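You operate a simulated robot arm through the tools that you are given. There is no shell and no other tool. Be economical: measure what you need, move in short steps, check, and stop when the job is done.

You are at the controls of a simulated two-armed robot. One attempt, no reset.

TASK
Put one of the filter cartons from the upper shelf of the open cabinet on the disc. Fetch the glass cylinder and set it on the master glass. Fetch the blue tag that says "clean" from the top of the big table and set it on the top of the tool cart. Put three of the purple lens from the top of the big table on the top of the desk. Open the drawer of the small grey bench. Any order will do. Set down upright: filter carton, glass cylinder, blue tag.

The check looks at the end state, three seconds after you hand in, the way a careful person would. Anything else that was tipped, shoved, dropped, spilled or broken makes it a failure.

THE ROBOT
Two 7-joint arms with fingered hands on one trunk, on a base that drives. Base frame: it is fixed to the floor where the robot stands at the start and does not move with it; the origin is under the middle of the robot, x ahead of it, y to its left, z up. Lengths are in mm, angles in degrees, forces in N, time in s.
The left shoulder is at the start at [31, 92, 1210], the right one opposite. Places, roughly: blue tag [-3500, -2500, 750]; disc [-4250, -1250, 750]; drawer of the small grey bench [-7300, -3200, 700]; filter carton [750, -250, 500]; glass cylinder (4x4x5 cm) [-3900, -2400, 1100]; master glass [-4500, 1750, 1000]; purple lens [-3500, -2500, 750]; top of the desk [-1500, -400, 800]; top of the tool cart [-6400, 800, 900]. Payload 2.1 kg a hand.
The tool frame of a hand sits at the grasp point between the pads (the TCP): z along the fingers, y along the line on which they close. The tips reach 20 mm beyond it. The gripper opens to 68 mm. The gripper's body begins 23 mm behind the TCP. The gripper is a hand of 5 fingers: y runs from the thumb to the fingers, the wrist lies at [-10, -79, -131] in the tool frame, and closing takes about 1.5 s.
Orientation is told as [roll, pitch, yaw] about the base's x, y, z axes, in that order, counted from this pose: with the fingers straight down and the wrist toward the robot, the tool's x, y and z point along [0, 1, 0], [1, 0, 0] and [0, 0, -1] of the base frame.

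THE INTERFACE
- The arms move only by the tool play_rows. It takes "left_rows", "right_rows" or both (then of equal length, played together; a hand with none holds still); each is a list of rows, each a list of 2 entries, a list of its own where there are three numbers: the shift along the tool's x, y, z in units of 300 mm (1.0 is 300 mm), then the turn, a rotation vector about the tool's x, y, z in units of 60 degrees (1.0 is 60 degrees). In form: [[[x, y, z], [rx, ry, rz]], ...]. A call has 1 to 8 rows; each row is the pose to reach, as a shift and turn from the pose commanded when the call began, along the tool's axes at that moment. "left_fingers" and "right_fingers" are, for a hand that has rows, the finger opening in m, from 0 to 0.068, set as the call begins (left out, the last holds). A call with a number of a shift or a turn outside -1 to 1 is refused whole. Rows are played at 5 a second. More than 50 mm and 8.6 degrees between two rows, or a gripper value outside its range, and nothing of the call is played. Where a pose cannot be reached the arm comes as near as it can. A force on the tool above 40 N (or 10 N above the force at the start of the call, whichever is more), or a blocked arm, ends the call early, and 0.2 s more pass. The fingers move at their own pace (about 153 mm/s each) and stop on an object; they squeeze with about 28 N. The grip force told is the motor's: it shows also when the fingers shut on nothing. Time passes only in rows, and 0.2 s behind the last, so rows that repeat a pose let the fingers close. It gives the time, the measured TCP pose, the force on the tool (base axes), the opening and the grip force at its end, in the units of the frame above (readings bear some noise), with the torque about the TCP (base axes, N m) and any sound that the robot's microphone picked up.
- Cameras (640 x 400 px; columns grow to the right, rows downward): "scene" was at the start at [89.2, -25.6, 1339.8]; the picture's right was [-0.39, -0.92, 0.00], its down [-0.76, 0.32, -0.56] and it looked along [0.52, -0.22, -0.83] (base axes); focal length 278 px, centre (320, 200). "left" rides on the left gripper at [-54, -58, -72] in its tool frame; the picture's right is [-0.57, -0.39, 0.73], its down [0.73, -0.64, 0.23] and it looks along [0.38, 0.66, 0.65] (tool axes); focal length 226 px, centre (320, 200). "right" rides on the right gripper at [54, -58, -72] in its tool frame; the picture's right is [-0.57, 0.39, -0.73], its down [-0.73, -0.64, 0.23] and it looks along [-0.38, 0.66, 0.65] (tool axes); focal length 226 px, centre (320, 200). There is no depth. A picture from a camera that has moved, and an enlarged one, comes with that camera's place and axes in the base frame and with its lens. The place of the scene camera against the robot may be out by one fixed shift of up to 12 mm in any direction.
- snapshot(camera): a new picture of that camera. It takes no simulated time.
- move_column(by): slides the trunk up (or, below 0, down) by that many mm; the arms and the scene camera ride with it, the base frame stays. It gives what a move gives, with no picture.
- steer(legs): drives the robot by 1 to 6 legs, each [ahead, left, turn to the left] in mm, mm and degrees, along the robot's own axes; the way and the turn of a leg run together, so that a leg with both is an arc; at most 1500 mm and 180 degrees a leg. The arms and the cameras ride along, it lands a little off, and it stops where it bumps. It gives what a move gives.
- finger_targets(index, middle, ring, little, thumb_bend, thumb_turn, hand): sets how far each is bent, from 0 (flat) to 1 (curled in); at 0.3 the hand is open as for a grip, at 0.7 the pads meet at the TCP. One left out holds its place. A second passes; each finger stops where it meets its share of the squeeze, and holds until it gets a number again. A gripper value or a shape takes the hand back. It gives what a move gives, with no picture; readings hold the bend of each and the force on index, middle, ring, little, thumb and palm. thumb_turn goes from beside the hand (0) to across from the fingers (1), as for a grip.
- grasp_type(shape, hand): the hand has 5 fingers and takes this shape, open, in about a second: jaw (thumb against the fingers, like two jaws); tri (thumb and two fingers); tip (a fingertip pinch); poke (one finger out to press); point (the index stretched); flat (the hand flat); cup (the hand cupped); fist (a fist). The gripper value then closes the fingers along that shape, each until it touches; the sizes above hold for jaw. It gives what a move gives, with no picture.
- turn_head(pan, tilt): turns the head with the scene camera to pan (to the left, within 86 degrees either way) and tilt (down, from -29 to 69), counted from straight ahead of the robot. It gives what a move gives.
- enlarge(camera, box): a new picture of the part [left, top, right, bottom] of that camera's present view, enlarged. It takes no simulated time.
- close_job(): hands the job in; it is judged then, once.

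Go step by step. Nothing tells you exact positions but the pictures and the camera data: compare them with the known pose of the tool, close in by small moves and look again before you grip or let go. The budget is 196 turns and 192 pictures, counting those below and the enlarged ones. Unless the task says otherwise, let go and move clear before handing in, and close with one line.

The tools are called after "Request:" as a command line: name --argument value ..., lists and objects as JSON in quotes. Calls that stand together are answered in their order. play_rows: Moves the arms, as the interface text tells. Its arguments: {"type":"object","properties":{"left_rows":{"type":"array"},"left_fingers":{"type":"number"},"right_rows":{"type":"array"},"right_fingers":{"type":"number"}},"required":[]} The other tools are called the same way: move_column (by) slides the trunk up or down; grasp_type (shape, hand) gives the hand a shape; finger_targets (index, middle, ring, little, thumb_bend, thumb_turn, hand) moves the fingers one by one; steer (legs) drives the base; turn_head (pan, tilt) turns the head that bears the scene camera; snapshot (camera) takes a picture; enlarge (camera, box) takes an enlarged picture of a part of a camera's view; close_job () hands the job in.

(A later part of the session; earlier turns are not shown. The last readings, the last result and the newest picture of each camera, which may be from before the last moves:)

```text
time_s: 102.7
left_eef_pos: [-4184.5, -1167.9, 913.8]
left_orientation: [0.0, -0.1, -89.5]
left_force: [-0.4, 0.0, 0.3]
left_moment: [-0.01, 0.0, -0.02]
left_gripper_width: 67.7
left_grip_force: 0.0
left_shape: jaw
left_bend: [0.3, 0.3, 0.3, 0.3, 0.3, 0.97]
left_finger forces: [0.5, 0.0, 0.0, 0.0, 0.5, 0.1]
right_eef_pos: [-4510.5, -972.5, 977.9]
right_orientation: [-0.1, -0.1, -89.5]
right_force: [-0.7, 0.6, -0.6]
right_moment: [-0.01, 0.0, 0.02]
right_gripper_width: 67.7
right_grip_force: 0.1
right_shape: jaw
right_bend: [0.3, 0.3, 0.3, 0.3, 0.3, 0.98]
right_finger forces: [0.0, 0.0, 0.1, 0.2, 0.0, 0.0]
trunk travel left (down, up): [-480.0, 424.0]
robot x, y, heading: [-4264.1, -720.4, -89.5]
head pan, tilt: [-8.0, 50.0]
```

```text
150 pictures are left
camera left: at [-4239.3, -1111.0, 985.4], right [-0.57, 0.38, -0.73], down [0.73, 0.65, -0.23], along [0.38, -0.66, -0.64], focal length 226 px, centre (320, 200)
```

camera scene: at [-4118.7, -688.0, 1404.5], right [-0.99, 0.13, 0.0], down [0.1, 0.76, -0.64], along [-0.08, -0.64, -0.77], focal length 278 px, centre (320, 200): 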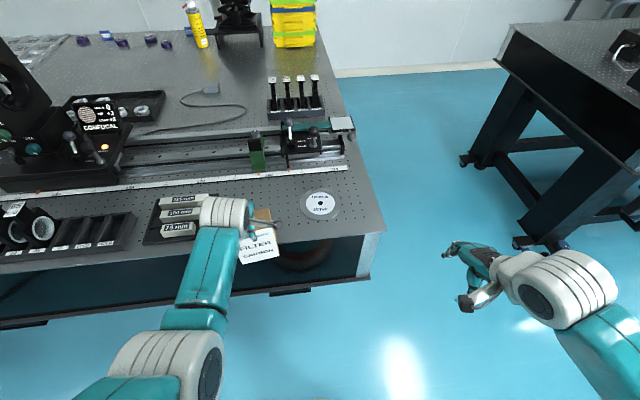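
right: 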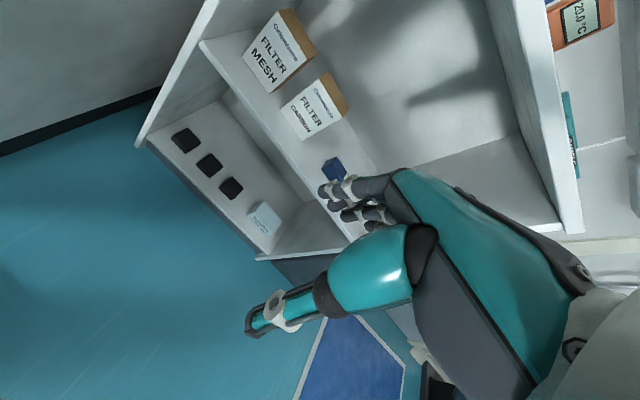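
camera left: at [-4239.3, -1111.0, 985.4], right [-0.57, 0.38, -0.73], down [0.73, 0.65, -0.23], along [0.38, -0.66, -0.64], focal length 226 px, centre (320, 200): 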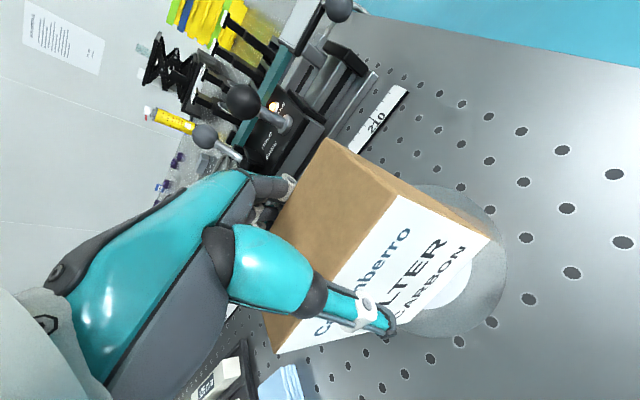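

Request:
move_column --by 100

Request:
steer --legs '[[-350, 0, 0]]'

Request:
turn_head --pan 0 --tilt 35

Request:
snapshot --camera "scene"

Request:
enlarge --camera "scene" --box '[220, 150, 380, 250]'

Request:
enlarge --camera "scene" --box '[120, 20, 360, 170]'

```text
time_s: 104.0
left_eef_pos: [-4185.4, -1168.6, 1012.6]
left_orientation: [0.1, -0.1, -89.5]
left_force: [0.4, 0.0, 1.4]
left_moment: [0.0, 0.0, -0.04]
left_gripper_width: 67.9
left_grip_force: 0.0
left_shape: jaw
left_bend: [0.3, 0.3, 0.3, 0.3, 0.3, 0.98]
left_finger forces: [0.1, 0.1, 0.1, 0.0, 0.0, 0.1]
right_eef_pos: [-4510.0, -973.3, 1076.5]
right_orientation: [0.0, -0.1, -89.4]
right_force: [0.5, 0.0, 0.0]
right_moment: [-0.03, 0.0, -0.02]
right_gripper_width: 67.5
right_grip_force: 0.1
right_shape: jaw
right_bend: [0.3, 0.3, 0.3, 0.3, 0.3, 0.98]
right_finger forces: [0.0, 0.0, 0.0, 0.1, 0.1, 0.0]
trunk travel left (down, up): [-580.0, 324.0]
robot x, y, heading: [-4266.6, -719.3, -89.0]
head pan, tilt: [-8.0, 50.0]
```

```text
time_s: 106.3
left_eef_pos: [-4187.6, -816.5, 1014.0]
left_orientation: [0.0, -0.2, -89.3]
left_force: [0.0, 0.6, 0.8]
left_moment: [-0.01, -0.05, 0.04]
left_gripper_width: 68.1
left_grip_force: 0.1
left_shape: jaw
left_bend: [0.3, 0.3, 0.3, 0.3, 0.3, 0.98]
left_finger forces: [0.0, 0.1, 0.1, 0.1, 0.2, 0.0]
right_eef_pos: [-4513.6, -620.9, 1077.6]
right_orientation: [0.0, 0.0, -89.3]
right_force: [0.0, 0.2, 0.2]
right_moment: [0.02, 0.03, 0.04]
right_gripper_width: 67.4
right_grip_force: 0.1
right_shape: jaw
right_bend: [0.3, 0.3, 0.3, 0.3, 0.3, 0.98]
right_finger forces: [0.0, 0.0, 0.1, 0.0, 0.0, 0.1]
trunk travel left (down, up): [-580.0, 324.0]
robot x, y, heading: [-4264.4, -365.7, -89.3]
head pan, tilt: [-8.0, 50.0]
```

```text
time_s: 107.1
left_eef_pos: [-4188.4, -817.1, 1014.3]
left_orientation: [0.0, -0.1, -89.3]
left_force: [-0.4, -0.3, 0.3]
left_moment: [-0.01, -0.01, 0.01]
left_gripper_width: 67.7
left_grip_force: 0.1
left_shape: jaw
left_bend: [0.3, 0.3, 0.3, 0.3, 0.3, 0.98]
left_finger forces: [0.0, 0.0, 0.1, 0.0, 0.0, 0.1]
right_eef_pos: [-4512.8, -620.6, 1076.6]
right_orientation: [-0.1, 0.1, -89.4]
right_force: [-0.2, -0.6, -0.4]
right_moment: [0.01, 0.03, -0.02]
right_gripper_width: 67.8
right_grip_force: 0.0
right_shape: jaw
right_bend: [0.3, 0.3, 0.3, 0.3, 0.3, 0.98]
right_finger forces: [0.1, 0.0, 0.0, 0.0, 0.0, 0.0]
trunk travel left (down, up): [-580.0, 324.0]
robot x, y, heading: [-4266.8, -370.5, -89.5]
head pan, tilt: [0.0, 35.0]
```

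```text
149 pictures are left
camera scene: at [-4268.0, -469.6, 1499.3], right [-1.0, -0.01, 0.0], down [-0.01, 0.57, -0.82], along [0.01, -0.82, -0.57], focal length 278 px, centre (320, 200)
```

scene: 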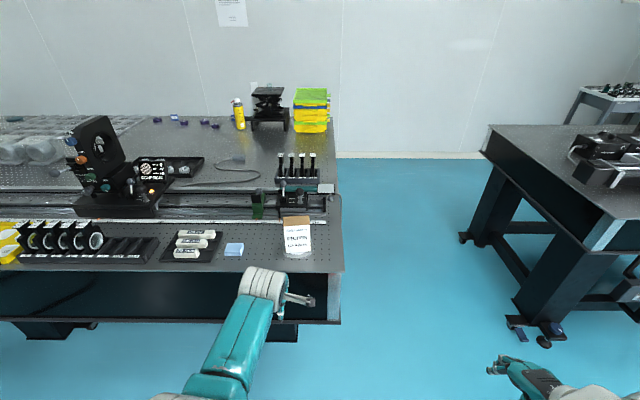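

```text
4.00 times, centred on (300, 200) of scene
camera zoom: at [-4268.0, -469.6, 1499.3], right [-1.0, -0.01, 0.0], down [-0.01, 0.57, -0.82], along [0.01, -0.82, -0.57], focal length 1112 px, centre (400, 200)
```

zoom: 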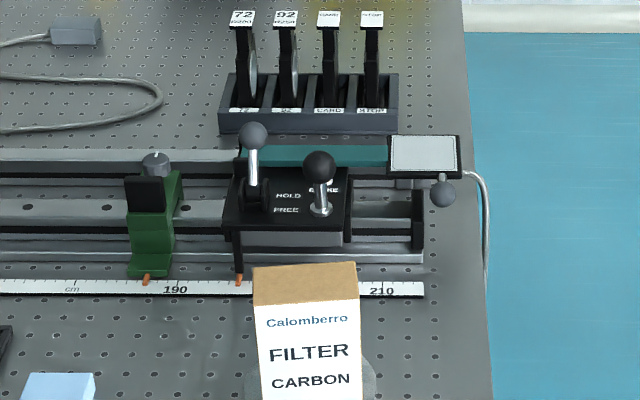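

```text
2.67 times, centred on (240, 95) of scene
camera zoom: at [-4268.0, -469.6, 1499.3], right [-1.0, -0.01, 0.0], down [-0.01, 0.57, -0.82], along [0.01, -0.82, -0.57], focal length 742 px, centre (533, 480)
```

zoom: 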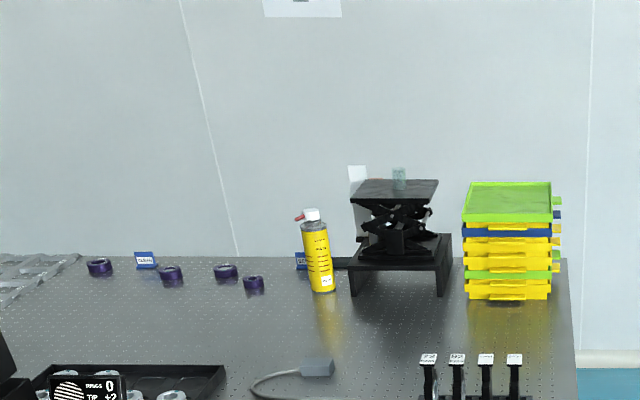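

The carton stands upright on the disc. Lenses and tags lie near the table's back edge (y≈-2605), so I'll work from the aisle behind it (wall at y≈-3540). I tuck the left arm, turn to face +y and back down the corridor between the two black tables.

Request:
play_rows --left_rows '[[[0.03, -0.13, 0], [0, 0, 0]], [[0.06, -0.26, 0], [0, 0, 0]], [[0.08, -0.4, 0], [0, 0, 0]], [[0.1, -0.5, 0], [0, 0, 0]], [[0.1, -0.5, 0], [0, 0, 0]]]'

Request:
steer --legs '[[0, 0, 180], [0, 560, 0]]'

Request:
turn_head --pan -86 --tilt 30

Request:
snapshot --camera "scene"

Request:
turn_head --pan 86 --tilt 30

Request:
snapshot --camera "scene"

```text
time_s: 108.3
left_eef_pos: [-4160.3, -665.3, 1012.9]
left_orientation: [-0.1, -0.2, -89.4]
left_force: [0.4, -0.3, -0.1]
left_moment: [0.01, -0.01, 0.0]
left_gripper_width: 67.6
left_grip_force: 0.1
left_shape: jaw
left_bend: [0.3, 0.3, 0.3, 0.3, 0.3, 0.98]
left_finger forces: [0.0, 0.0, 0.1, 0.1, 0.0, 0.0]
right_eef_pos: [-4512.9, -621.2, 1078.1]
right_orientation: [0.1, 0.1, -89.2]
right_force: [0.5, 0.5, -0.2]
right_moment: [-0.01, -0.01, -0.01]
right_gripper_width: 67.6
right_grip_force: 0.1
right_shape: jaw
right_bend: [0.3, 0.3, 0.3, 0.3, 0.3, 0.98]
right_finger forces: [0.0, 0.1, 0.0, 0.1, 0.0, 0.1]
trunk travel left (down, up): [-580.0, 324.0]
robot x, y, heading: [-4267.4, -366.4, -89.3]
head pan, tilt: [0.0, 35.0]
```

```text
time_s: 118.9
left_eef_pos: [-4941.6, -90.0, 1012.2]
left_orientation: [0.0, -0.1, 91.7]
left_force: [-0.4, 0.5, 0.6]
left_moment: [0.01, 0.0, 0.0]
left_gripper_width: 67.9
left_grip_force: 0.0
left_shape: jaw
left_bend: [0.3, 0.3, 0.3, 0.3, 0.3, 0.98]
left_finger forces: [0.0, 0.0, 0.0, 0.0, 0.0, 0.1]
right_eef_pos: [-4586.3, -127.6, 1077.8]
right_orientation: [0.0, 0.1, 91.8]
right_force: [0.1, -0.8, 0.8]
right_moment: [-0.04, -0.02, -0.02]
right_gripper_width: 67.9
right_grip_force: 0.1
right_shape: jaw
right_bend: [0.3, 0.3, 0.3, 0.3, 0.3, 0.98]
right_finger forces: [0.0, 0.0, 0.0, 0.1, 0.0, 0.0]
trunk travel left (down, up): [-580.0, 324.0]
robot x, y, heading: [-4829.0, -386.5, 91.9]
head pan, tilt: [0.0, 35.0]
```

```text
time_s: 120.5
left_eef_pos: [-4940.4, -89.7, 1012.3]
left_orientation: [0.0, -0.1, 91.8]
left_force: [0.4, 0.0, -1.4]
left_moment: [0.0, 0.0, 0.01]
left_gripper_width: 67.8
left_grip_force: 0.1
left_shape: jaw
left_bend: [0.3, 0.3, 0.3, 0.3, 0.3, 0.98]
left_finger forces: [0.1, 0.0, 0.0, 0.1, 0.0, 0.0]
right_eef_pos: [-4586.9, -128.4, 1078.6]
right_orientation: [0.0, 0.0, 91.8]
right_force: [-0.5, 0.0, 0.0]
right_moment: [-0.02, 0.03, 0.0]
right_gripper_width: 67.8
right_grip_force: 0.1
right_shape: jaw
right_bend: [0.3, 0.3, 0.3, 0.3, 0.3, 0.98]
right_finger forces: [0.1, 0.1, 0.1, 0.0, 0.1, 0.1]
trunk travel left (down, up): [-580.0, 324.0]
robot x, y, heading: [-4831.1, -384.4, 91.7]
head pan, tilt: [-85.9, 30.0]
```

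```text
146 pictures are left
camera scene: at [-4738.6, -359.3, 1507.2], right [0.1, -0.99, 0.0], down [-0.5, -0.05, -0.87], along [0.86, 0.09, -0.5], focal length 278 px, centre (320, 200)
```

scene: 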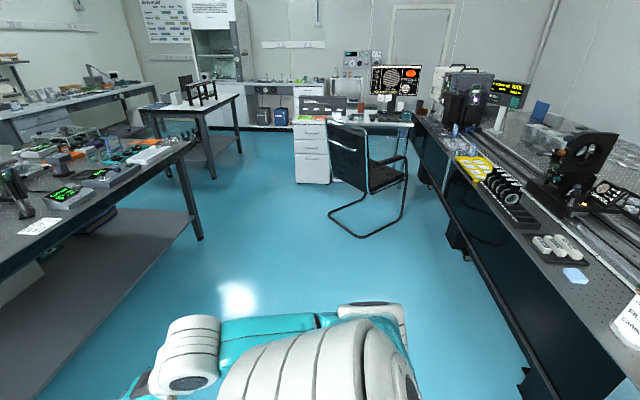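

```text
time_s: 123.1
left_eef_pos: [-4939.5, -90.4, 1012.3]
left_orientation: [0.0, 0.0, 91.7]
left_force: [-0.9, -0.2, -0.1]
left_moment: [-0.02, -0.03, 0.02]
left_gripper_width: 67.7
left_grip_force: 0.1
left_shape: jaw
left_bend: [0.3, 0.3, 0.3, 0.3, 0.3, 0.98]
left_finger forces: [0.0, 0.1, 0.0, 0.0, 0.0, 0.0]
right_eef_pos: [-4587.1, -128.5, 1077.2]
right_orientation: [0.0, 0.0, 91.7]
right_force: [-0.1, -0.6, -0.3]
right_moment: [-0.01, 0.04, 0.01]
right_gripper_width: 67.4
right_grip_force: 0.0
right_shape: jaw
right_bend: [0.3, 0.3, 0.3, 0.3, 0.3, 0.98]
right_finger forces: [0.0, 0.1, 0.0, 0.0, 0.0, 0.0]
trunk travel left (down, up): [-580.0, 324.0]
robot x, y, heading: [-4828.1, -384.9, 92.0]
head pan, tilt: [85.9, 30.0]
```

```text
145 pictures are left
camera scene: at [-4919.0, -364.9, 1507.2], right [0.04, 1.0, 0.0], down [0.5, -0.02, -0.87], along [-0.87, 0.03, -0.5], focal length 278 px, centre (320, 200)
```

scene: 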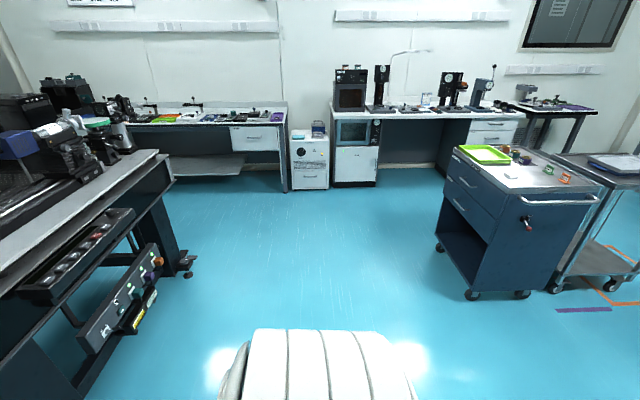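

Request:
steer --legs '[[0, 0, -1.8], [-1280, 0, 0], [-1280, 0, 0]]'

Request:
turn_head --pan -60 --tilt 30

Request:
snapshot --camera "scene"

```text
time_s: 136.0
left_eef_pos: [-4910.3, -2664.3, 1012.1]
left_orientation: [0.0, -0.1, 91.1]
left_force: [0.2, -0.9, -0.3]
left_moment: [0.0, 0.01, 0.01]
left_gripper_width: 68.0
left_grip_force: 0.0
left_shape: jaw
left_bend: [0.3, 0.3, 0.3, 0.3, 0.3, 0.98]
left_finger forces: [0.0, 0.1, 0.0, 0.0, 0.0, 0.1]
right_eef_pos: [-4556.6, -2706.8, 1078.6]
right_orientation: [0.0, 0.0, 91.2]
right_force: [-0.5, 0.3, -0.2]
right_moment: [0.01, 0.01, 0.02]
right_gripper_width: 67.9
right_grip_force: 0.1
right_shape: jaw
right_bend: [0.3, 0.3, 0.3, 0.3, 0.3, 0.98]
right_finger forces: [0.0, 0.1, 0.1, 0.0, 0.1, 0.0]
trunk travel left (down, up): [-580.0, 324.0]
robot x, y, heading: [-4801.6, -2963.8, 90.8]
head pan, tilt: [85.9, 30.0]
```

```text
time_s: 138.3
left_eef_pos: [-4911.3, -2664.2, 1012.5]
left_orientation: [0.0, -0.1, 91.1]
left_force: [0.1, 0.1, -0.8]
left_moment: [0.04, -0.02, 0.0]
left_gripper_width: 67.9
left_grip_force: 0.0
left_shape: jaw
left_bend: [0.3, 0.3, 0.3, 0.3, 0.3, 0.98]
left_finger forces: [0.0, 0.0, 0.0, 0.0, 0.0, 0.0]
right_eef_pos: [-4557.0, -2706.3, 1077.0]
right_orientation: [0.0, 0.0, 91.3]
right_force: [0.2, -0.2, -0.1]
right_moment: [0.01, -0.03, 0.0]
right_gripper_width: 67.8
right_grip_force: 0.2
right_shape: jaw
right_bend: [0.3, 0.3, 0.3, 0.3, 0.3, 0.98]
right_finger forces: [0.0, 0.0, 0.0, 0.0, 0.0, 0.0]
trunk travel left (down, up): [-580.0, 324.0]
robot x, y, heading: [-4800.8, -2962.6, 91.0]
head pan, tilt: [-60.0, 30.0]
```

```text
144 pictures are left
camera scene: at [-4724.1, -2898.2, 1507.2], right [0.52, -0.86, 0.0], down [-0.43, -0.26, -0.87], along [0.74, 0.45, -0.5], focal length 278 px, centre (320, 200)
```

scene: 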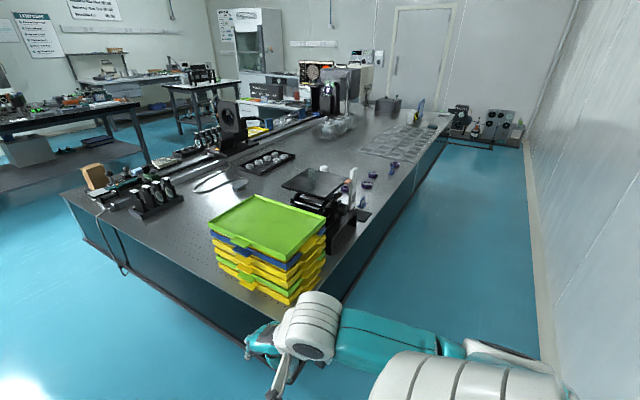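

Request:
steer --legs '[[0, 0, -1], [0, -860, 0]]'

Request:
turn_head --pan 0 --tilt 40

Request:
snapshot --camera "scene"

Request:
turn_head --pan -45 --tilt 40

Request:
snapshot --camera "scene"

```text
time_s: 143.2
left_eef_pos: [-4047.6, -2663.4, 1012.2]
left_orientation: [-0.1, -0.1, 89.8]
left_force: [0.5, -0.3, 0.2]
left_moment: [0.02, -0.03, 0.02]
left_gripper_width: 67.8
left_grip_force: 0.0
left_shape: jaw
left_bend: [0.3, 0.3, 0.3, 0.3, 0.3, 0.98]
left_finger forces: [0.0, 0.0, 0.0, 0.0, 0.0, 0.0]
right_eef_pos: [-3695.2, -2713.5, 1078.4]
right_orientation: [0.0, 0.0, 89.9]
right_force: [-0.2, 0.5, 1.3]
right_moment: [0.0, 0.0, 0.01]
right_gripper_width: 68.0
right_grip_force: 0.0
right_shape: jaw
right_bend: [0.3, 0.3, 0.3, 0.3, 0.3, 0.98]
right_finger forces: [0.1, 0.0, 0.0, 0.0, 0.0, 0.1]
trunk travel left (down, up): [-580.0, 324.0]
robot x, y, heading: [-3944.2, -2962.3, 90.0]
head pan, tilt: [-60.0, 30.0]
```

```text
time_s: 144.5
left_eef_pos: [-4047.9, -2662.2, 1012.5]
left_orientation: [0.0, -0.2, 89.8]
left_force: [0.0, 0.7, -0.4]
left_moment: [0.02, -0.06, 0.02]
left_gripper_width: 67.9
left_grip_force: 0.0
left_shape: jaw
left_bend: [0.3, 0.3, 0.3, 0.3, 0.3, 0.98]
left_finger forces: [0.1, 0.0, 0.1, 0.0, 0.0, 0.0]
right_eef_pos: [-3693.3, -2713.4, 1077.3]
right_orientation: [0.1, 0.0, 89.9]
right_force: [-0.5, 0.4, -0.1]
right_moment: [-0.01, 0.0, 0.01]
right_gripper_width: 67.9
right_grip_force: 0.0
right_shape: jaw
right_bend: [0.3, 0.3, 0.3, 0.3, 0.3, 0.98]
right_finger forces: [0.0, 0.0, 0.1, 0.0, 0.1, 0.1]
trunk travel left (down, up): [-580.0, 324.0]
robot x, y, heading: [-3945.4, -2960.1, 89.8]
head pan, tilt: [0.0, 40.0]
```

```text
143 pictures are left
camera scene: at [-3944.0, -2860.6, 1491.8], right [1.0, 0.0, 0.0], down [0.0, -0.64, -0.77], along [0.0, 0.77, -0.64], focal length 278 px, centre (320, 200)
```

scene: 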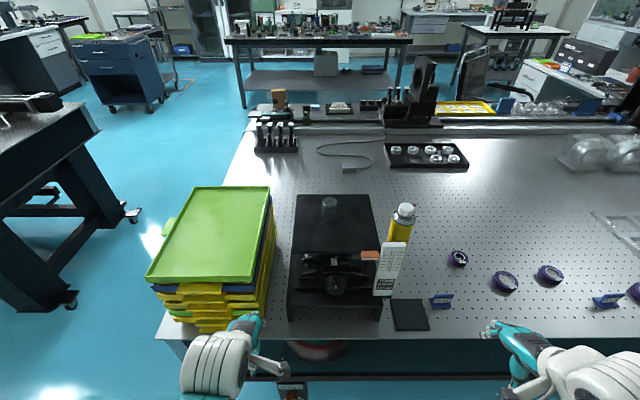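

```text
time_s: 145.6
left_eef_pos: [-4046.1, -2663.6, 1013.5]
left_orientation: [-0.1, -0.1, 89.8]
left_force: [0.4, 0.5, 0.4]
left_moment: [0.0, 0.05, -0.02]
left_gripper_width: 67.9
left_grip_force: 0.0
left_shape: jaw
left_bend: [0.3, 0.3, 0.3, 0.3, 0.3, 0.98]
left_finger forces: [0.0, 0.0, 0.0, 0.0, 0.0, 0.1]
right_eef_pos: [-3693.8, -2714.0, 1077.6]
right_orientation: [0.0, 0.1, 89.9]
right_force: [0.0, 0.3, -0.2]
right_moment: [0.01, -0.01, 0.0]
right_gripper_width: 67.9
right_grip_force: 0.2
right_shape: jaw
right_bend: [0.3, 0.3, 0.3, 0.3, 0.3, 0.98]
right_finger forces: [0.1, 0.0, 0.0, 0.0, 0.0, 0.0]
trunk travel left (down, up): [-580.0, 324.0]
robot x, y, heading: [-3942.6, -2963.1, 89.9]
head pan, tilt: [-45.0, 40.0]
```

```text
142 pictures are left
camera scene: at [-3884.1, -2885.7, 1491.8], right [0.71, -0.71, 0.0], down [-0.46, -0.45, -0.77], along [0.54, 0.54, -0.64], focal length 278 px, centre (320, 200)
```

scene: 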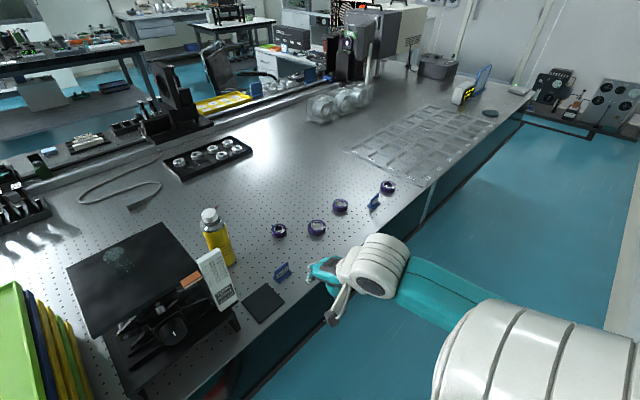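

Request:
enlarge --camera "scene" --box '[255, 170, 415, 290]'

Request:
turn_head --pan 0 --tilt 40

Request:
enlarge --camera "scene" --box '[270, 180, 470, 340]'

```text
3.33 times, centred on (335, 230) of scene
camera zoom: at [-3884.1, -2885.7, 1491.8], right [0.71, -0.71, 0.0], down [-0.46, -0.45, -0.77], along [0.54, 0.54, -0.64], focal length 927 px, centre (270, 100)
```

zoom: 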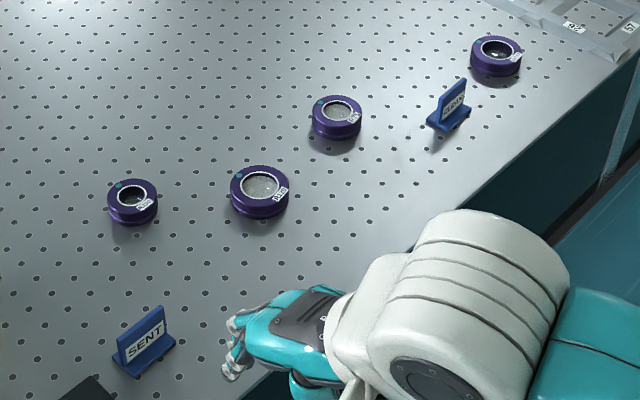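

```text
time_s: 146.7
left_eef_pos: [-4048.1, -2663.4, 1012.2]
left_orientation: [0.0, -0.1, 89.9]
left_force: [0.2, 0.0, -0.4]
left_moment: [0.02, 0.0, 0.01]
left_gripper_width: 67.9
left_grip_force: 0.1
left_shape: jaw
left_bend: [0.3, 0.3, 0.3, 0.3, 0.3, 0.98]
left_finger forces: [0.0, 0.0, 0.0, 0.0, 0.0, 0.0]
right_eef_pos: [-3694.7, -2713.5, 1078.3]
right_orientation: [0.0, 0.0, 89.9]
right_force: [-0.2, -0.3, -0.4]
right_moment: [-0.01, 0.01, 0.0]
right_gripper_width: 67.2
right_grip_force: 0.1
right_shape: jaw
right_bend: [0.3, 0.3, 0.3, 0.3, 0.3, 0.98]
right_finger forces: [0.1, 0.0, 0.0, 0.1, 0.1, 0.0]
trunk travel left (down, up): [-580.0, 324.0]
robot x, y, heading: [-3939.2, -2959.2, 89.7]
head pan, tilt: [0.0, 40.0]
```

```text
2.50 times, centred on (370, 260) of scene
camera zoom: at [-3944.0, -2860.6, 1491.8], right [1.0, 0.0, 0.0], down [0.0, -0.64, -0.77], along [0.0, 0.77, -0.64], focal length 695 px, centre (195, 50)
```

zoom: 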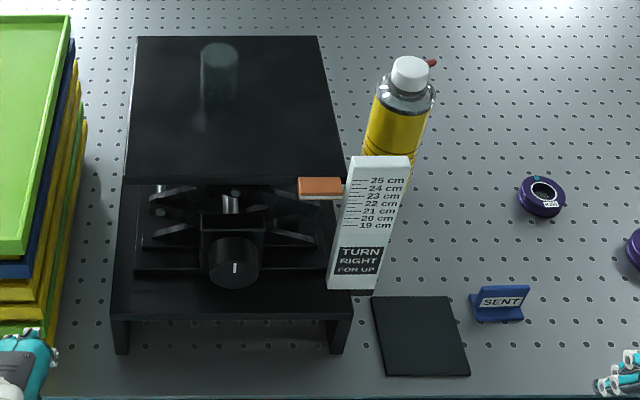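

The near tag reads "SENT"; the farther tag at about (-3170,-2540) should be "CLEAN". The cylinder stands on the jack plate at about (-3920,-2388), z≈1045–1095. I raise and approach it with the left hand.

Request:
move_column --by 150

Request:
steer --legs '[[60, -112, 0]]'

Request:
play_rows --left_rows '[[[0, 0.13, 0], [0, 0, 0]], [[0, 0.26, 0], [0, 0, 0]], [[0, 0.38, 0], [0, 0, 0]], [[0, 0.38, 0], [0, 0, 0]]]'

Request:
snapshot --camera "scene"

Request:
snapshot --camera "left"

```text
time_s: 148.5
left_eef_pos: [-4046.9, -2663.9, 1162.6]
left_orientation: [0.0, -0.1, 89.8]
left_force: [-0.7, 0.8, -0.8]
left_moment: [-0.01, 0.0, 0.01]
left_gripper_width: 68.1
left_grip_force: 0.1
left_shape: jaw
left_bend: [0.3, 0.3, 0.3, 0.3, 0.3, 0.98]
left_finger forces: [0.1, 0.1, 0.0, 0.0, 0.0, 0.0]
right_eef_pos: [-3695.3, -2714.4, 1228.2]
right_orientation: [0.1, 0.0, 89.9]
right_force: [0.4, -0.5, 0.1]
right_moment: [-0.01, 0.01, -0.03]
right_gripper_width: 67.7
right_grip_force: 0.1
right_shape: jaw
right_bend: [0.3, 0.3, 0.3, 0.3, 0.3, 0.98]
right_finger forces: [0.0, 0.0, 0.0, 0.1, 0.1, 0.0]
trunk travel left (down, up): [-730.0, 174.0]
robot x, y, heading: [-3944.5, -2961.6, 89.6]
head pan, tilt: [0.0, 40.0]
```

```text
time_s: 149.8
left_eef_pos: [-3931.9, -2602.9, 1162.3]
left_orientation: [0.0, -0.1, 89.8]
left_force: [0.5, -0.9, -0.4]
left_moment: [0.03, -0.01, -0.01]
left_gripper_width: 67.8
left_grip_force: 0.1
left_shape: jaw
left_bend: [0.3, 0.3, 0.3, 0.3, 0.3, 0.98]
left_finger forces: [0.1, 0.1, 0.0, 0.0, 0.0, 0.0]
right_eef_pos: [-3580.1, -2653.7, 1227.9]
right_orientation: [-0.1, 0.0, 89.9]
right_force: [-0.5, -0.3, 0.1]
right_moment: [-0.02, 0.0, 0.01]
right_gripper_width: 68.0
right_grip_force: 0.0
right_shape: jaw
right_bend: [0.3, 0.3, 0.3, 0.3, 0.3, 0.98]
right_finger forces: [0.0, 0.0, 0.0, 0.0, 0.0, 0.0]
trunk travel left (down, up): [-730.0, 174.0]
robot x, y, heading: [-3829.8, -2901.3, 89.8]
head pan, tilt: [0.0, 40.0]
```

```text
time_s: 150.8
left_eef_pos: [-3933.0, -2488.5, 1162.4]
left_orientation: [-0.1, -0.1, 89.8]
left_force: [-0.1, -0.1, -0.5]
left_moment: [0.01, 0.0, -0.01]
left_gripper_width: 67.8
left_grip_force: 0.0
left_shape: jaw
left_bend: [0.3, 0.3, 0.3, 0.3, 0.3, 0.98]
left_finger forces: [0.1, 0.1, 0.1, 0.0, 0.1, 0.1]
right_eef_pos: [-3580.2, -2653.9, 1228.3]
right_orientation: [0.0, 0.0, 90.0]
right_force: [-0.2, -0.3, 0.5]
right_moment: [-0.01, 0.01, 0.04]
right_gripper_width: 67.9
right_grip_force: 0.1
right_shape: jaw
right_bend: [0.3, 0.3, 0.3, 0.3, 0.3, 0.98]
right_finger forces: [0.1, 0.0, 0.0, 0.1, 0.0, 0.0]
trunk travel left (down, up): [-730.0, 174.0]
robot x, y, heading: [-3831.7, -2903.0, 90.2]
head pan, tilt: [0.0, 40.0]
```

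```text
139 pictures are left
camera scene: at [-3830.4, -2805.7, 1641.9], right [1.0, 0.0, 0.0], down [0.0, -0.64, -0.77], along [0.0, 0.77, -0.64], focal length 278 px, centre (320, 200)
```

scene: 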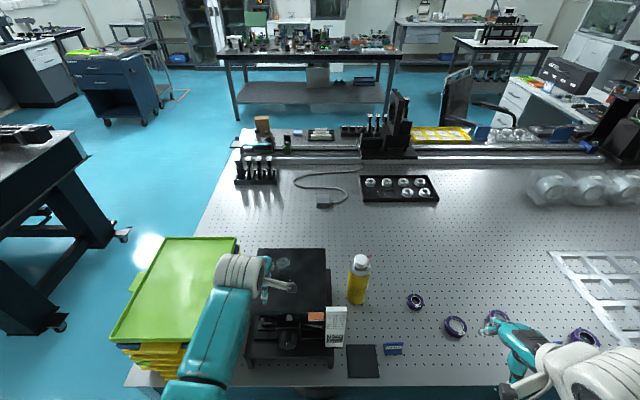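

```text
138 pictures are left
camera left: at [-3879.4, -2548.3, 1234.6], right [0.57, -0.39, -0.73], down [-0.74, -0.64, -0.23], along [-0.37, 0.67, -0.64], focal length 226 px, centre (320, 200)
```

left: 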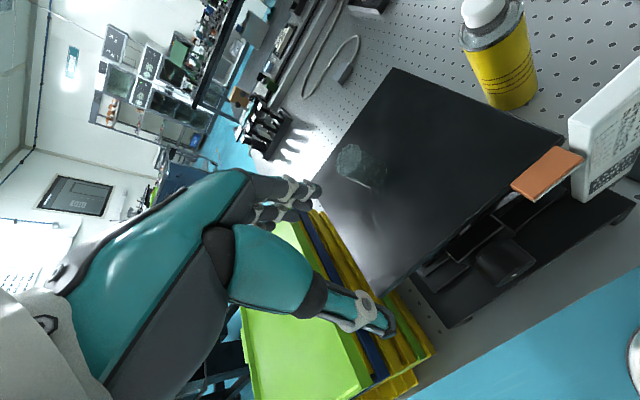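

Request:
enlarge --camera "left" --box '[300, 100, 460, 220]'

Request:
enlarge --camera "scene" --box '[220, 220, 380, 340]'

```text
3.33 times, centred on (380, 160) of left
camera zoom: at [-3879.4, -2548.3, 1234.6], right [0.57, -0.39, -0.73], down [-0.74, -0.64, -0.23], along [-0.37, 0.67, -0.64], focal length 754 px, centre (120, 333)
```

zoom: 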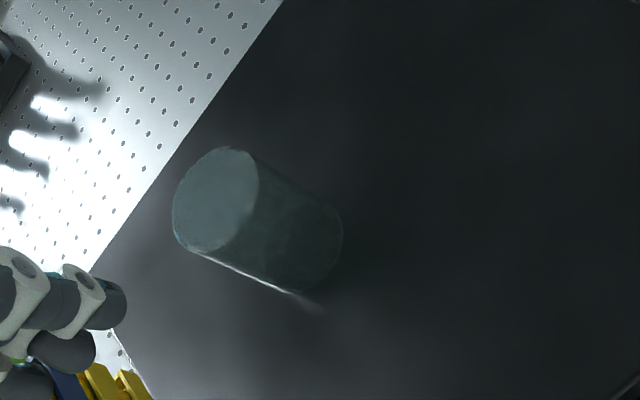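

```text
3.33 times, centred on (300, 280) of scene
camera zoom: at [-3830.4, -2805.7, 1641.9], right [1.0, 0.0, 0.0], down [0.0, -0.64, -0.77], along [0.0, 0.77, -0.64], focal length 927 px, centre (387, -67)
```

zoom: 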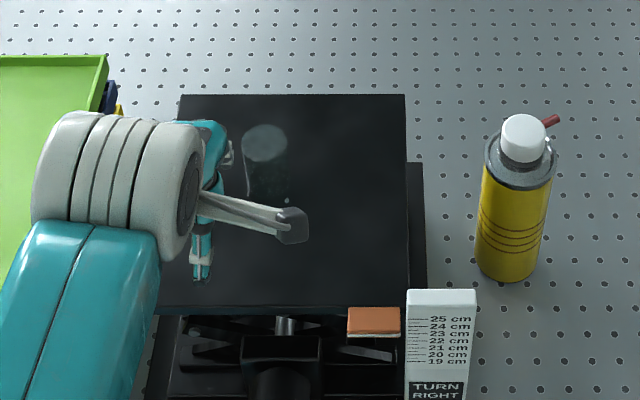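

Triangulated: cylinder axis at (-3925,-2347), z about 990–1043. I move over it.

Request:
steer --legs '[[106, 0, 0]]'

Request:
play_rows --left_rows '[[[-0.02, 0.06, 0.1], [0, 0, 0]], [[-0.027, 0.117, 0.2], [0, 0, 0]], [[-0.027, 0.117, 0.25], [0, 0, 0]], [[-0.027, 0.117, 0.25], [0, 0, 0]]]'

Request:
enlarge --camera "scene" --box '[220, 220, 380, 340]'

Request:
snapshot --camera "left"

```text
time_s: 151.9
left_eef_pos: [-3933.0, -2382.2, 1161.4]
left_orientation: [0.0, -0.1, 89.8]
left_force: [0.4, -0.2, -0.6]
left_moment: [-0.02, 0.01, -0.02]
left_gripper_width: 68.0
left_grip_force: 0.0
left_shape: jaw
left_bend: [0.3, 0.3, 0.3, 0.3, 0.3, 0.98]
left_finger forces: [0.1, 0.0, 0.0, 0.0, 0.0, 0.1]
right_eef_pos: [-3580.7, -2546.5, 1226.7]
right_orientation: [0.0, 0.1, 89.8]
right_force: [0.5, 0.6, -0.3]
right_moment: [-0.05, 0.01, 0.01]
right_gripper_width: 67.8
right_grip_force: 0.1
right_shape: jaw
right_bend: [0.3, 0.3, 0.3, 0.3, 0.3, 0.98]
right_finger forces: [0.0, 0.0, 0.1, 0.0, 0.0, 0.0]
trunk travel left (down, up): [-730.0, 174.0]
robot x, y, heading: [-3830.0, -2795.8, 90.0]
head pan, tilt: [0.0, 40.0]
```

```text
time_s: 152.9
left_eef_pos: [-3926.4, -2357.1, 1110.8]
left_orientation: [-0.1, -0.3, 89.9]
left_force: [0.5, 0.1, -0.4]
left_moment: [0.02, 0.02, 0.0]
left_gripper_width: 67.9
left_grip_force: 0.0
left_shape: jaw
left_bend: [0.3, 0.3, 0.3, 0.3, 0.3, 0.98]
left_finger forces: [0.1, 0.1, 0.0, 0.1, 0.1, 0.0]
left hand out of reach, approached as far as the arm can: row 2, 3, 4
right_eef_pos: [-3580.3, -2548.0, 1227.8]
right_orientation: [-0.1, 0.0, 90.0]
right_force: [-0.1, 0.1, -0.5]
right_moment: [-0.01, -0.01, -0.01]
right_gripper_width: 67.2
right_grip_force: 0.0
right_shape: jaw
right_bend: [0.3, 0.3, 0.3, 0.3, 0.3, 0.98]
right_finger forces: [0.0, 0.1, 0.0, 0.0, 0.0, 0.0]
trunk travel left (down, up): [-730.0, 174.0]
robot x, y, heading: [-3829.2, -2797.5, 89.7]
head pan, tilt: [0.0, 40.0]
```

```text
3.33 times, centred on (300, 280) of scene
camera zoom: at [-3830.0, -2699.1, 1641.9], right [1.0, 0.0, 0.0], down [0.0, -0.64, -0.77], along [0.0, 0.77, -0.64], focal length 927 px, centre (387, -67)
```

zoom: 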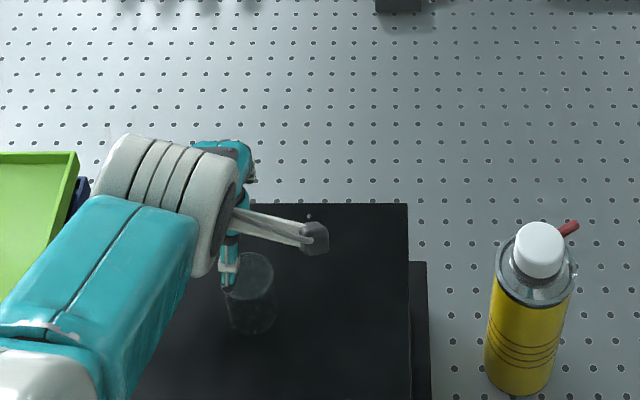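

```text
134 pictures are left
camera left: at [-3872.6, -2417.0, 1183.0], right [0.57, -0.39, -0.73], down [-0.74, -0.64, -0.23], along [-0.37, 0.67, -0.64], focal length 226 px, centre (320, 200)
```

left: 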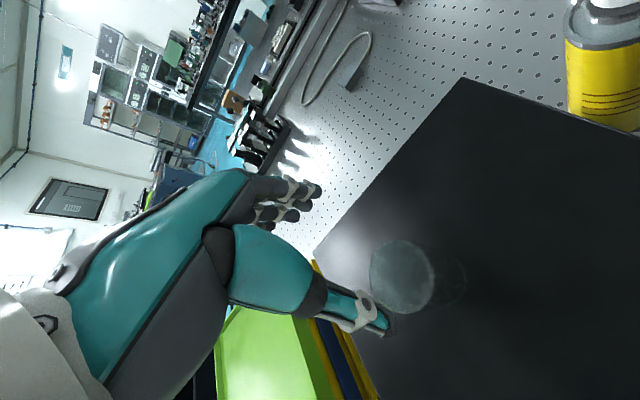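

I overreached slightly by lowering with the arm; I bring it back up the same way and re-measure the cylinder.

Request:
play_rows --left_rows '[[[0, 0, -0.1], [0, 0, 0]], [[0, 0, -0.25], [0, 0, 0]], [[0, 0, -0.35], [0, 0, 0]], [[0, -0.05, -0.35], [0, 0, 0]], [[0, -0.117, -0.25], [0, 0, 0]], [[0, -0.117, -0.25], [0, 0, 0]]]'

Request:
enlarge --camera "left" --box '[330, 160, 530, 310]'

Request:
enlarge --camera "scene" --box '[220, 220, 380, 340]'

```text
time_s: 154.3
left_eef_pos: [-3927.0, -2394.0, 1185.0]
left_orientation: [-0.1, 0.0, 89.9]
left_force: [0.3, -0.4, 0.4]
left_moment: [-0.01, 0.0, -0.02]
left_gripper_width: 68.2
left_grip_force: 0.0
left_shape: jaw
left_bend: [0.3, 0.3, 0.3, 0.3, 0.3, 0.98]
left_finger forces: [0.1, 0.1, 0.1, 0.0, 0.1, 0.0]
right_eef_pos: [-3581.6, -2547.1, 1227.8]
right_orientation: [-0.1, 0.0, 89.9]
right_force: [0.0, -0.6, -0.2]
right_moment: [0.0, -0.03, 0.02]
right_gripper_width: 67.5
right_grip_force: 0.1
right_shape: jaw
right_bend: [0.3, 0.3, 0.3, 0.3, 0.3, 0.98]
right_finger forces: [0.0, 0.0, 0.1, 0.1, 0.0, 0.0]
trunk travel left (down, up): [-730.0, 174.0]
robot x, y, heading: [-3832.8, -2798.6, 89.7]
head pan, tilt: [0.0, 40.0]
```

```text
2.67 times, centred on (430, 235) of left
camera zoom: at [-3873.1, -2452.4, 1257.3], right [0.56, -0.39, -0.73], down [-0.74, -0.64, -0.23], along [-0.37, 0.67, -0.65], focal length 603 px, centre (27, 107)
```

zoom: 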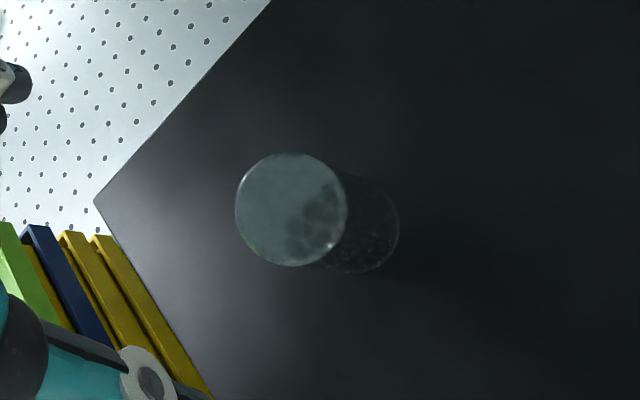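

```text
3.33 times, centred on (300, 280) of scene
camera zoom: at [-3830.0, -2698.8, 1641.9], right [1.0, 0.0, 0.0], down [0.0, -0.64, -0.77], along [0.0, 0.77, -0.64], focal length 927 px, centre (387, -67)
```

zoom: 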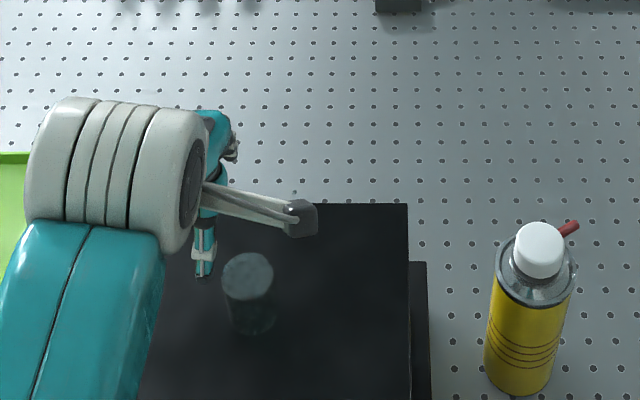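

All views together put the cylinder at (-3918,-2383), top about 1080, base about 1030. I align above and lower with the trunk, checking midway.

Request:
play_rows --left_rows '[[[-0.03, 0.037, 0], [0, 0, 0]], [[-0.03, 0.037, 0], [0, 0, 0]]]'

Request:
move_column --by -75

Request:
snapshot --camera "left"

Request:
enlarge --camera "scene" --box '[220, 160, 380, 280]'

```text
time_s: 154.9
left_eef_pos: [-3919.0, -2381.7, 1186.1]
left_orientation: [0.0, 0.0, 89.8]
left_force: [-0.8, 0.5, 0.0]
left_moment: [-0.01, 0.01, -0.03]
left_gripper_width: 68.0
left_grip_force: 0.0
left_shape: jaw
left_bend: [0.3, 0.3, 0.3, 0.3, 0.3, 0.98]
left_finger forces: [0.1, 0.1, 0.1, 0.0, 0.1, 0.0]
right_eef_pos: [-3582.1, -2547.3, 1228.0]
right_orientation: [0.0, 0.1, 90.0]
right_force: [0.4, 0.0, 0.4]
right_moment: [0.01, 0.01, -0.01]
right_gripper_width: 67.8
right_grip_force: 0.1
right_shape: jaw
right_bend: [0.3, 0.3, 0.3, 0.3, 0.3, 0.98]
right_finger forces: [0.0, 0.0, 0.0, 0.0, 0.1, 0.0]
trunk travel left (down, up): [-730.0, 174.0]
robot x, y, heading: [-3832.0, -2795.9, 89.6]
head pan, tilt: [0.0, 40.0]
```

```text
time_s: 156.1
left_eef_pos: [-3917.9, -2382.2, 1111.4]
left_orientation: [0.1, -0.1, 89.8]
left_force: [0.3, -0.5, -0.4]
left_moment: [-0.02, -0.02, -0.03]
left_gripper_width: 67.6
left_grip_force: 0.0
left_shape: jaw
left_bend: [0.3, 0.3, 0.3, 0.3, 0.3, 0.98]
left_finger forces: [0.0, 0.0, 0.0, 0.0, 0.0, 0.0]
right_eef_pos: [-3580.0, -2547.8, 1152.6]
right_orientation: [0.0, 0.0, 90.0]
right_force: [-0.5, -0.3, 0.0]
right_moment: [0.01, 0.02, 0.02]
right_gripper_width: 67.7
right_grip_force: 0.1
right_shape: jaw
right_bend: [0.3, 0.3, 0.3, 0.3, 0.3, 0.98]
right_finger forces: [0.0, 0.0, 0.0, 0.0, 0.0, 0.0]
trunk travel left (down, up): [-655.0, 249.0]
robot x, y, heading: [-3830.4, -2796.9, 89.9]
head pan, tilt: [0.0, 40.0]
```

```text
131 pictures are left
camera left: at [-3864.2, -2440.8, 1182.8], right [0.56, -0.39, -0.73], down [-0.74, -0.64, -0.23], along [-0.37, 0.67, -0.64], focal length 226 px, centre (320, 200)
```

left: 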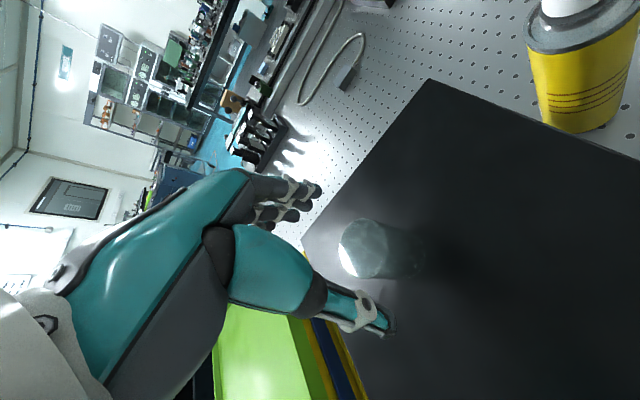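

```text
3.33 times, centred on (300, 220) of scene
camera zoom: at [-3830.1, -2697.6, 1566.9], right [1.0, 0.0, 0.0], down [0.0, -0.64, -0.77], along [0.0, 0.77, -0.64], focal length 927 px, centre (387, 133)
```

zoom: 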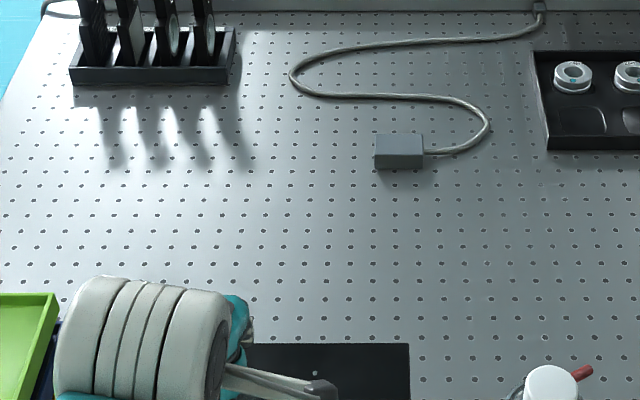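

Confirmed: the cylinder is exactly under the grasp point. Lowering and closing.

Request:
move_column --by -50

Request:
snapshot --camera "left"

```text
time_s: 157.0
left_eef_pos: [-3918.0, -2380.9, 1060.6]
left_orientation: [0.0, -0.2, 89.7]
left_force: [0.4, 0.1, 0.7]
left_moment: [-0.04, 0.01, 0.02]
left_gripper_width: 67.5
left_grip_force: 0.1
left_shape: jaw
left_bend: [0.3, 0.3, 0.3, 0.3, 0.3, 0.98]
left_finger forces: [0.1, 0.0, 0.0, 0.0, 0.0, 0.0]
right_eef_pos: [-3581.5, -2547.1, 1103.2]
right_orientation: [0.0, 0.0, 90.0]
right_force: [0.3, -0.4, -0.5]
right_moment: [-0.01, 0.01, -0.01]
right_gripper_width: 67.6
right_grip_force: 0.1
right_shape: jaw
right_bend: [0.3, 0.3, 0.3, 0.3, 0.3, 0.98]
right_finger forces: [0.0, 0.0, 0.1, 0.1, 0.0, 0.1]
trunk travel left (down, up): [-605.0, 299.0]
robot x, y, heading: [-3832.5, -2796.3, 89.9]
head pan, tilt: [0.0, 40.0]
```

```text
129 pictures are left
camera left: at [-3864.2, -2440.8, 1132.8], right [0.56, -0.39, -0.73], down [-0.74, -0.64, -0.23], along [-0.37, 0.67, -0.64], focal length 226 px, centre (320, 200)
```

left: 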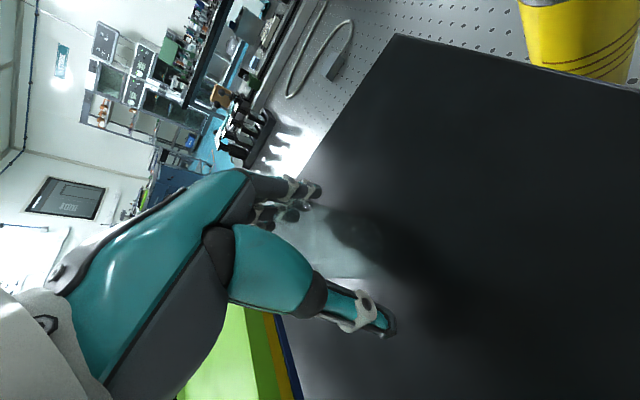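

Request:
play_rows --left_rows '[[[0, 0, 0], [0, 0, 0]], [[0, 0, 0], [0, 0, 0]], [[0, 0, 0], [0, 0, 0]], [[0, 0, 0], [0, 0, 0]], [[0, 0, 0], [0, 0, 0]], [[0, 0, 0], [0, 0, 0]], [[0, 0, 0], [0, 0, 0]], [[0, 0, 0], [0, 0, 0]]]' --left_fingers 0.02

Request:
move_column --by 60

Request:
snapshot --camera "left"

```text
time_s: 158.8
left_eef_pos: [-3917.7, -2381.3, 1060.6]
left_orientation: [0.0, -0.1, 89.9]
left_force: [0.3, -0.9, 0.5]
left_moment: [-0.02, 0.01, -0.02]
left_gripper_width: 26.0
left_grip_force: 28.1
left_shape: jaw
left_bend: [0.74, 0.49, 0.56, 0.53, 0.75, 1.0]
left_finger forces: [15.1, 9.0, 0.3, 0.0, 24.4, 0.0]
right_eef_pos: [-3580.1, -2548.0, 1103.1]
right_orientation: [0.0, 0.0, 89.8]
right_force: [-0.2, -0.5, 0.0]
right_moment: [0.0, -0.01, -0.01]
right_gripper_width: 67.7
right_grip_force: 0.0
right_shape: jaw
right_bend: [0.3, 0.3, 0.3, 0.3, 0.3, 0.98]
right_finger forces: [0.0, 0.0, 0.1, 0.0, 0.0, 0.0]
trunk travel left (down, up): [-605.0, 299.0]
robot x, y, heading: [-3829.2, -2792.3, 89.6]
head pan, tilt: [0.0, 40.0]
```

```text
time_s: 159.8
left_eef_pos: [-3917.7, -2380.6, 1121.3]
left_orientation: [0.0, -0.1, 89.8]
left_force: [-0.8, 0.8, -2.0]
left_moment: [-0.03, 0.0, -0.02]
left_gripper_width: 26.2
left_grip_force: 27.5
left_shape: jaw
left_bend: [0.74, 0.49, 0.56, 0.53, 0.75, 1.0]
left_finger forces: [15.1, 8.9, 0.1, 0.1, 24.3, 0.0]
right_eef_pos: [-3580.1, -2547.9, 1162.3]
right_orientation: [0.0, 0.0, 89.9]
right_force: [0.0, 0.1, -0.4]
right_moment: [0.01, 0.0, 0.02]
right_gripper_width: 67.6
right_grip_force: 0.1
right_shape: jaw
right_bend: [0.3, 0.3, 0.3, 0.3, 0.3, 0.98]
right_finger forces: [0.0, 0.0, 0.0, 0.0, 0.1, 0.0]
trunk travel left (down, up): [-665.0, 239.0]
robot x, y, heading: [-3829.1, -2797.2, 89.9]
head pan, tilt: [0.0, 40.0]
```

```text
128 pictures are left
camera left: at [-3864.2, -2440.6, 1192.7], right [0.56, -0.39, -0.73], down [-0.74, -0.64, -0.23], along [-0.37, 0.67, -0.65], focal length 226 px, centre (320, 200)
```

left: 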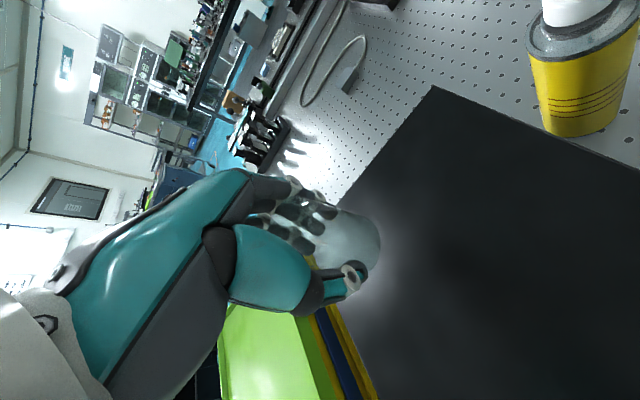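

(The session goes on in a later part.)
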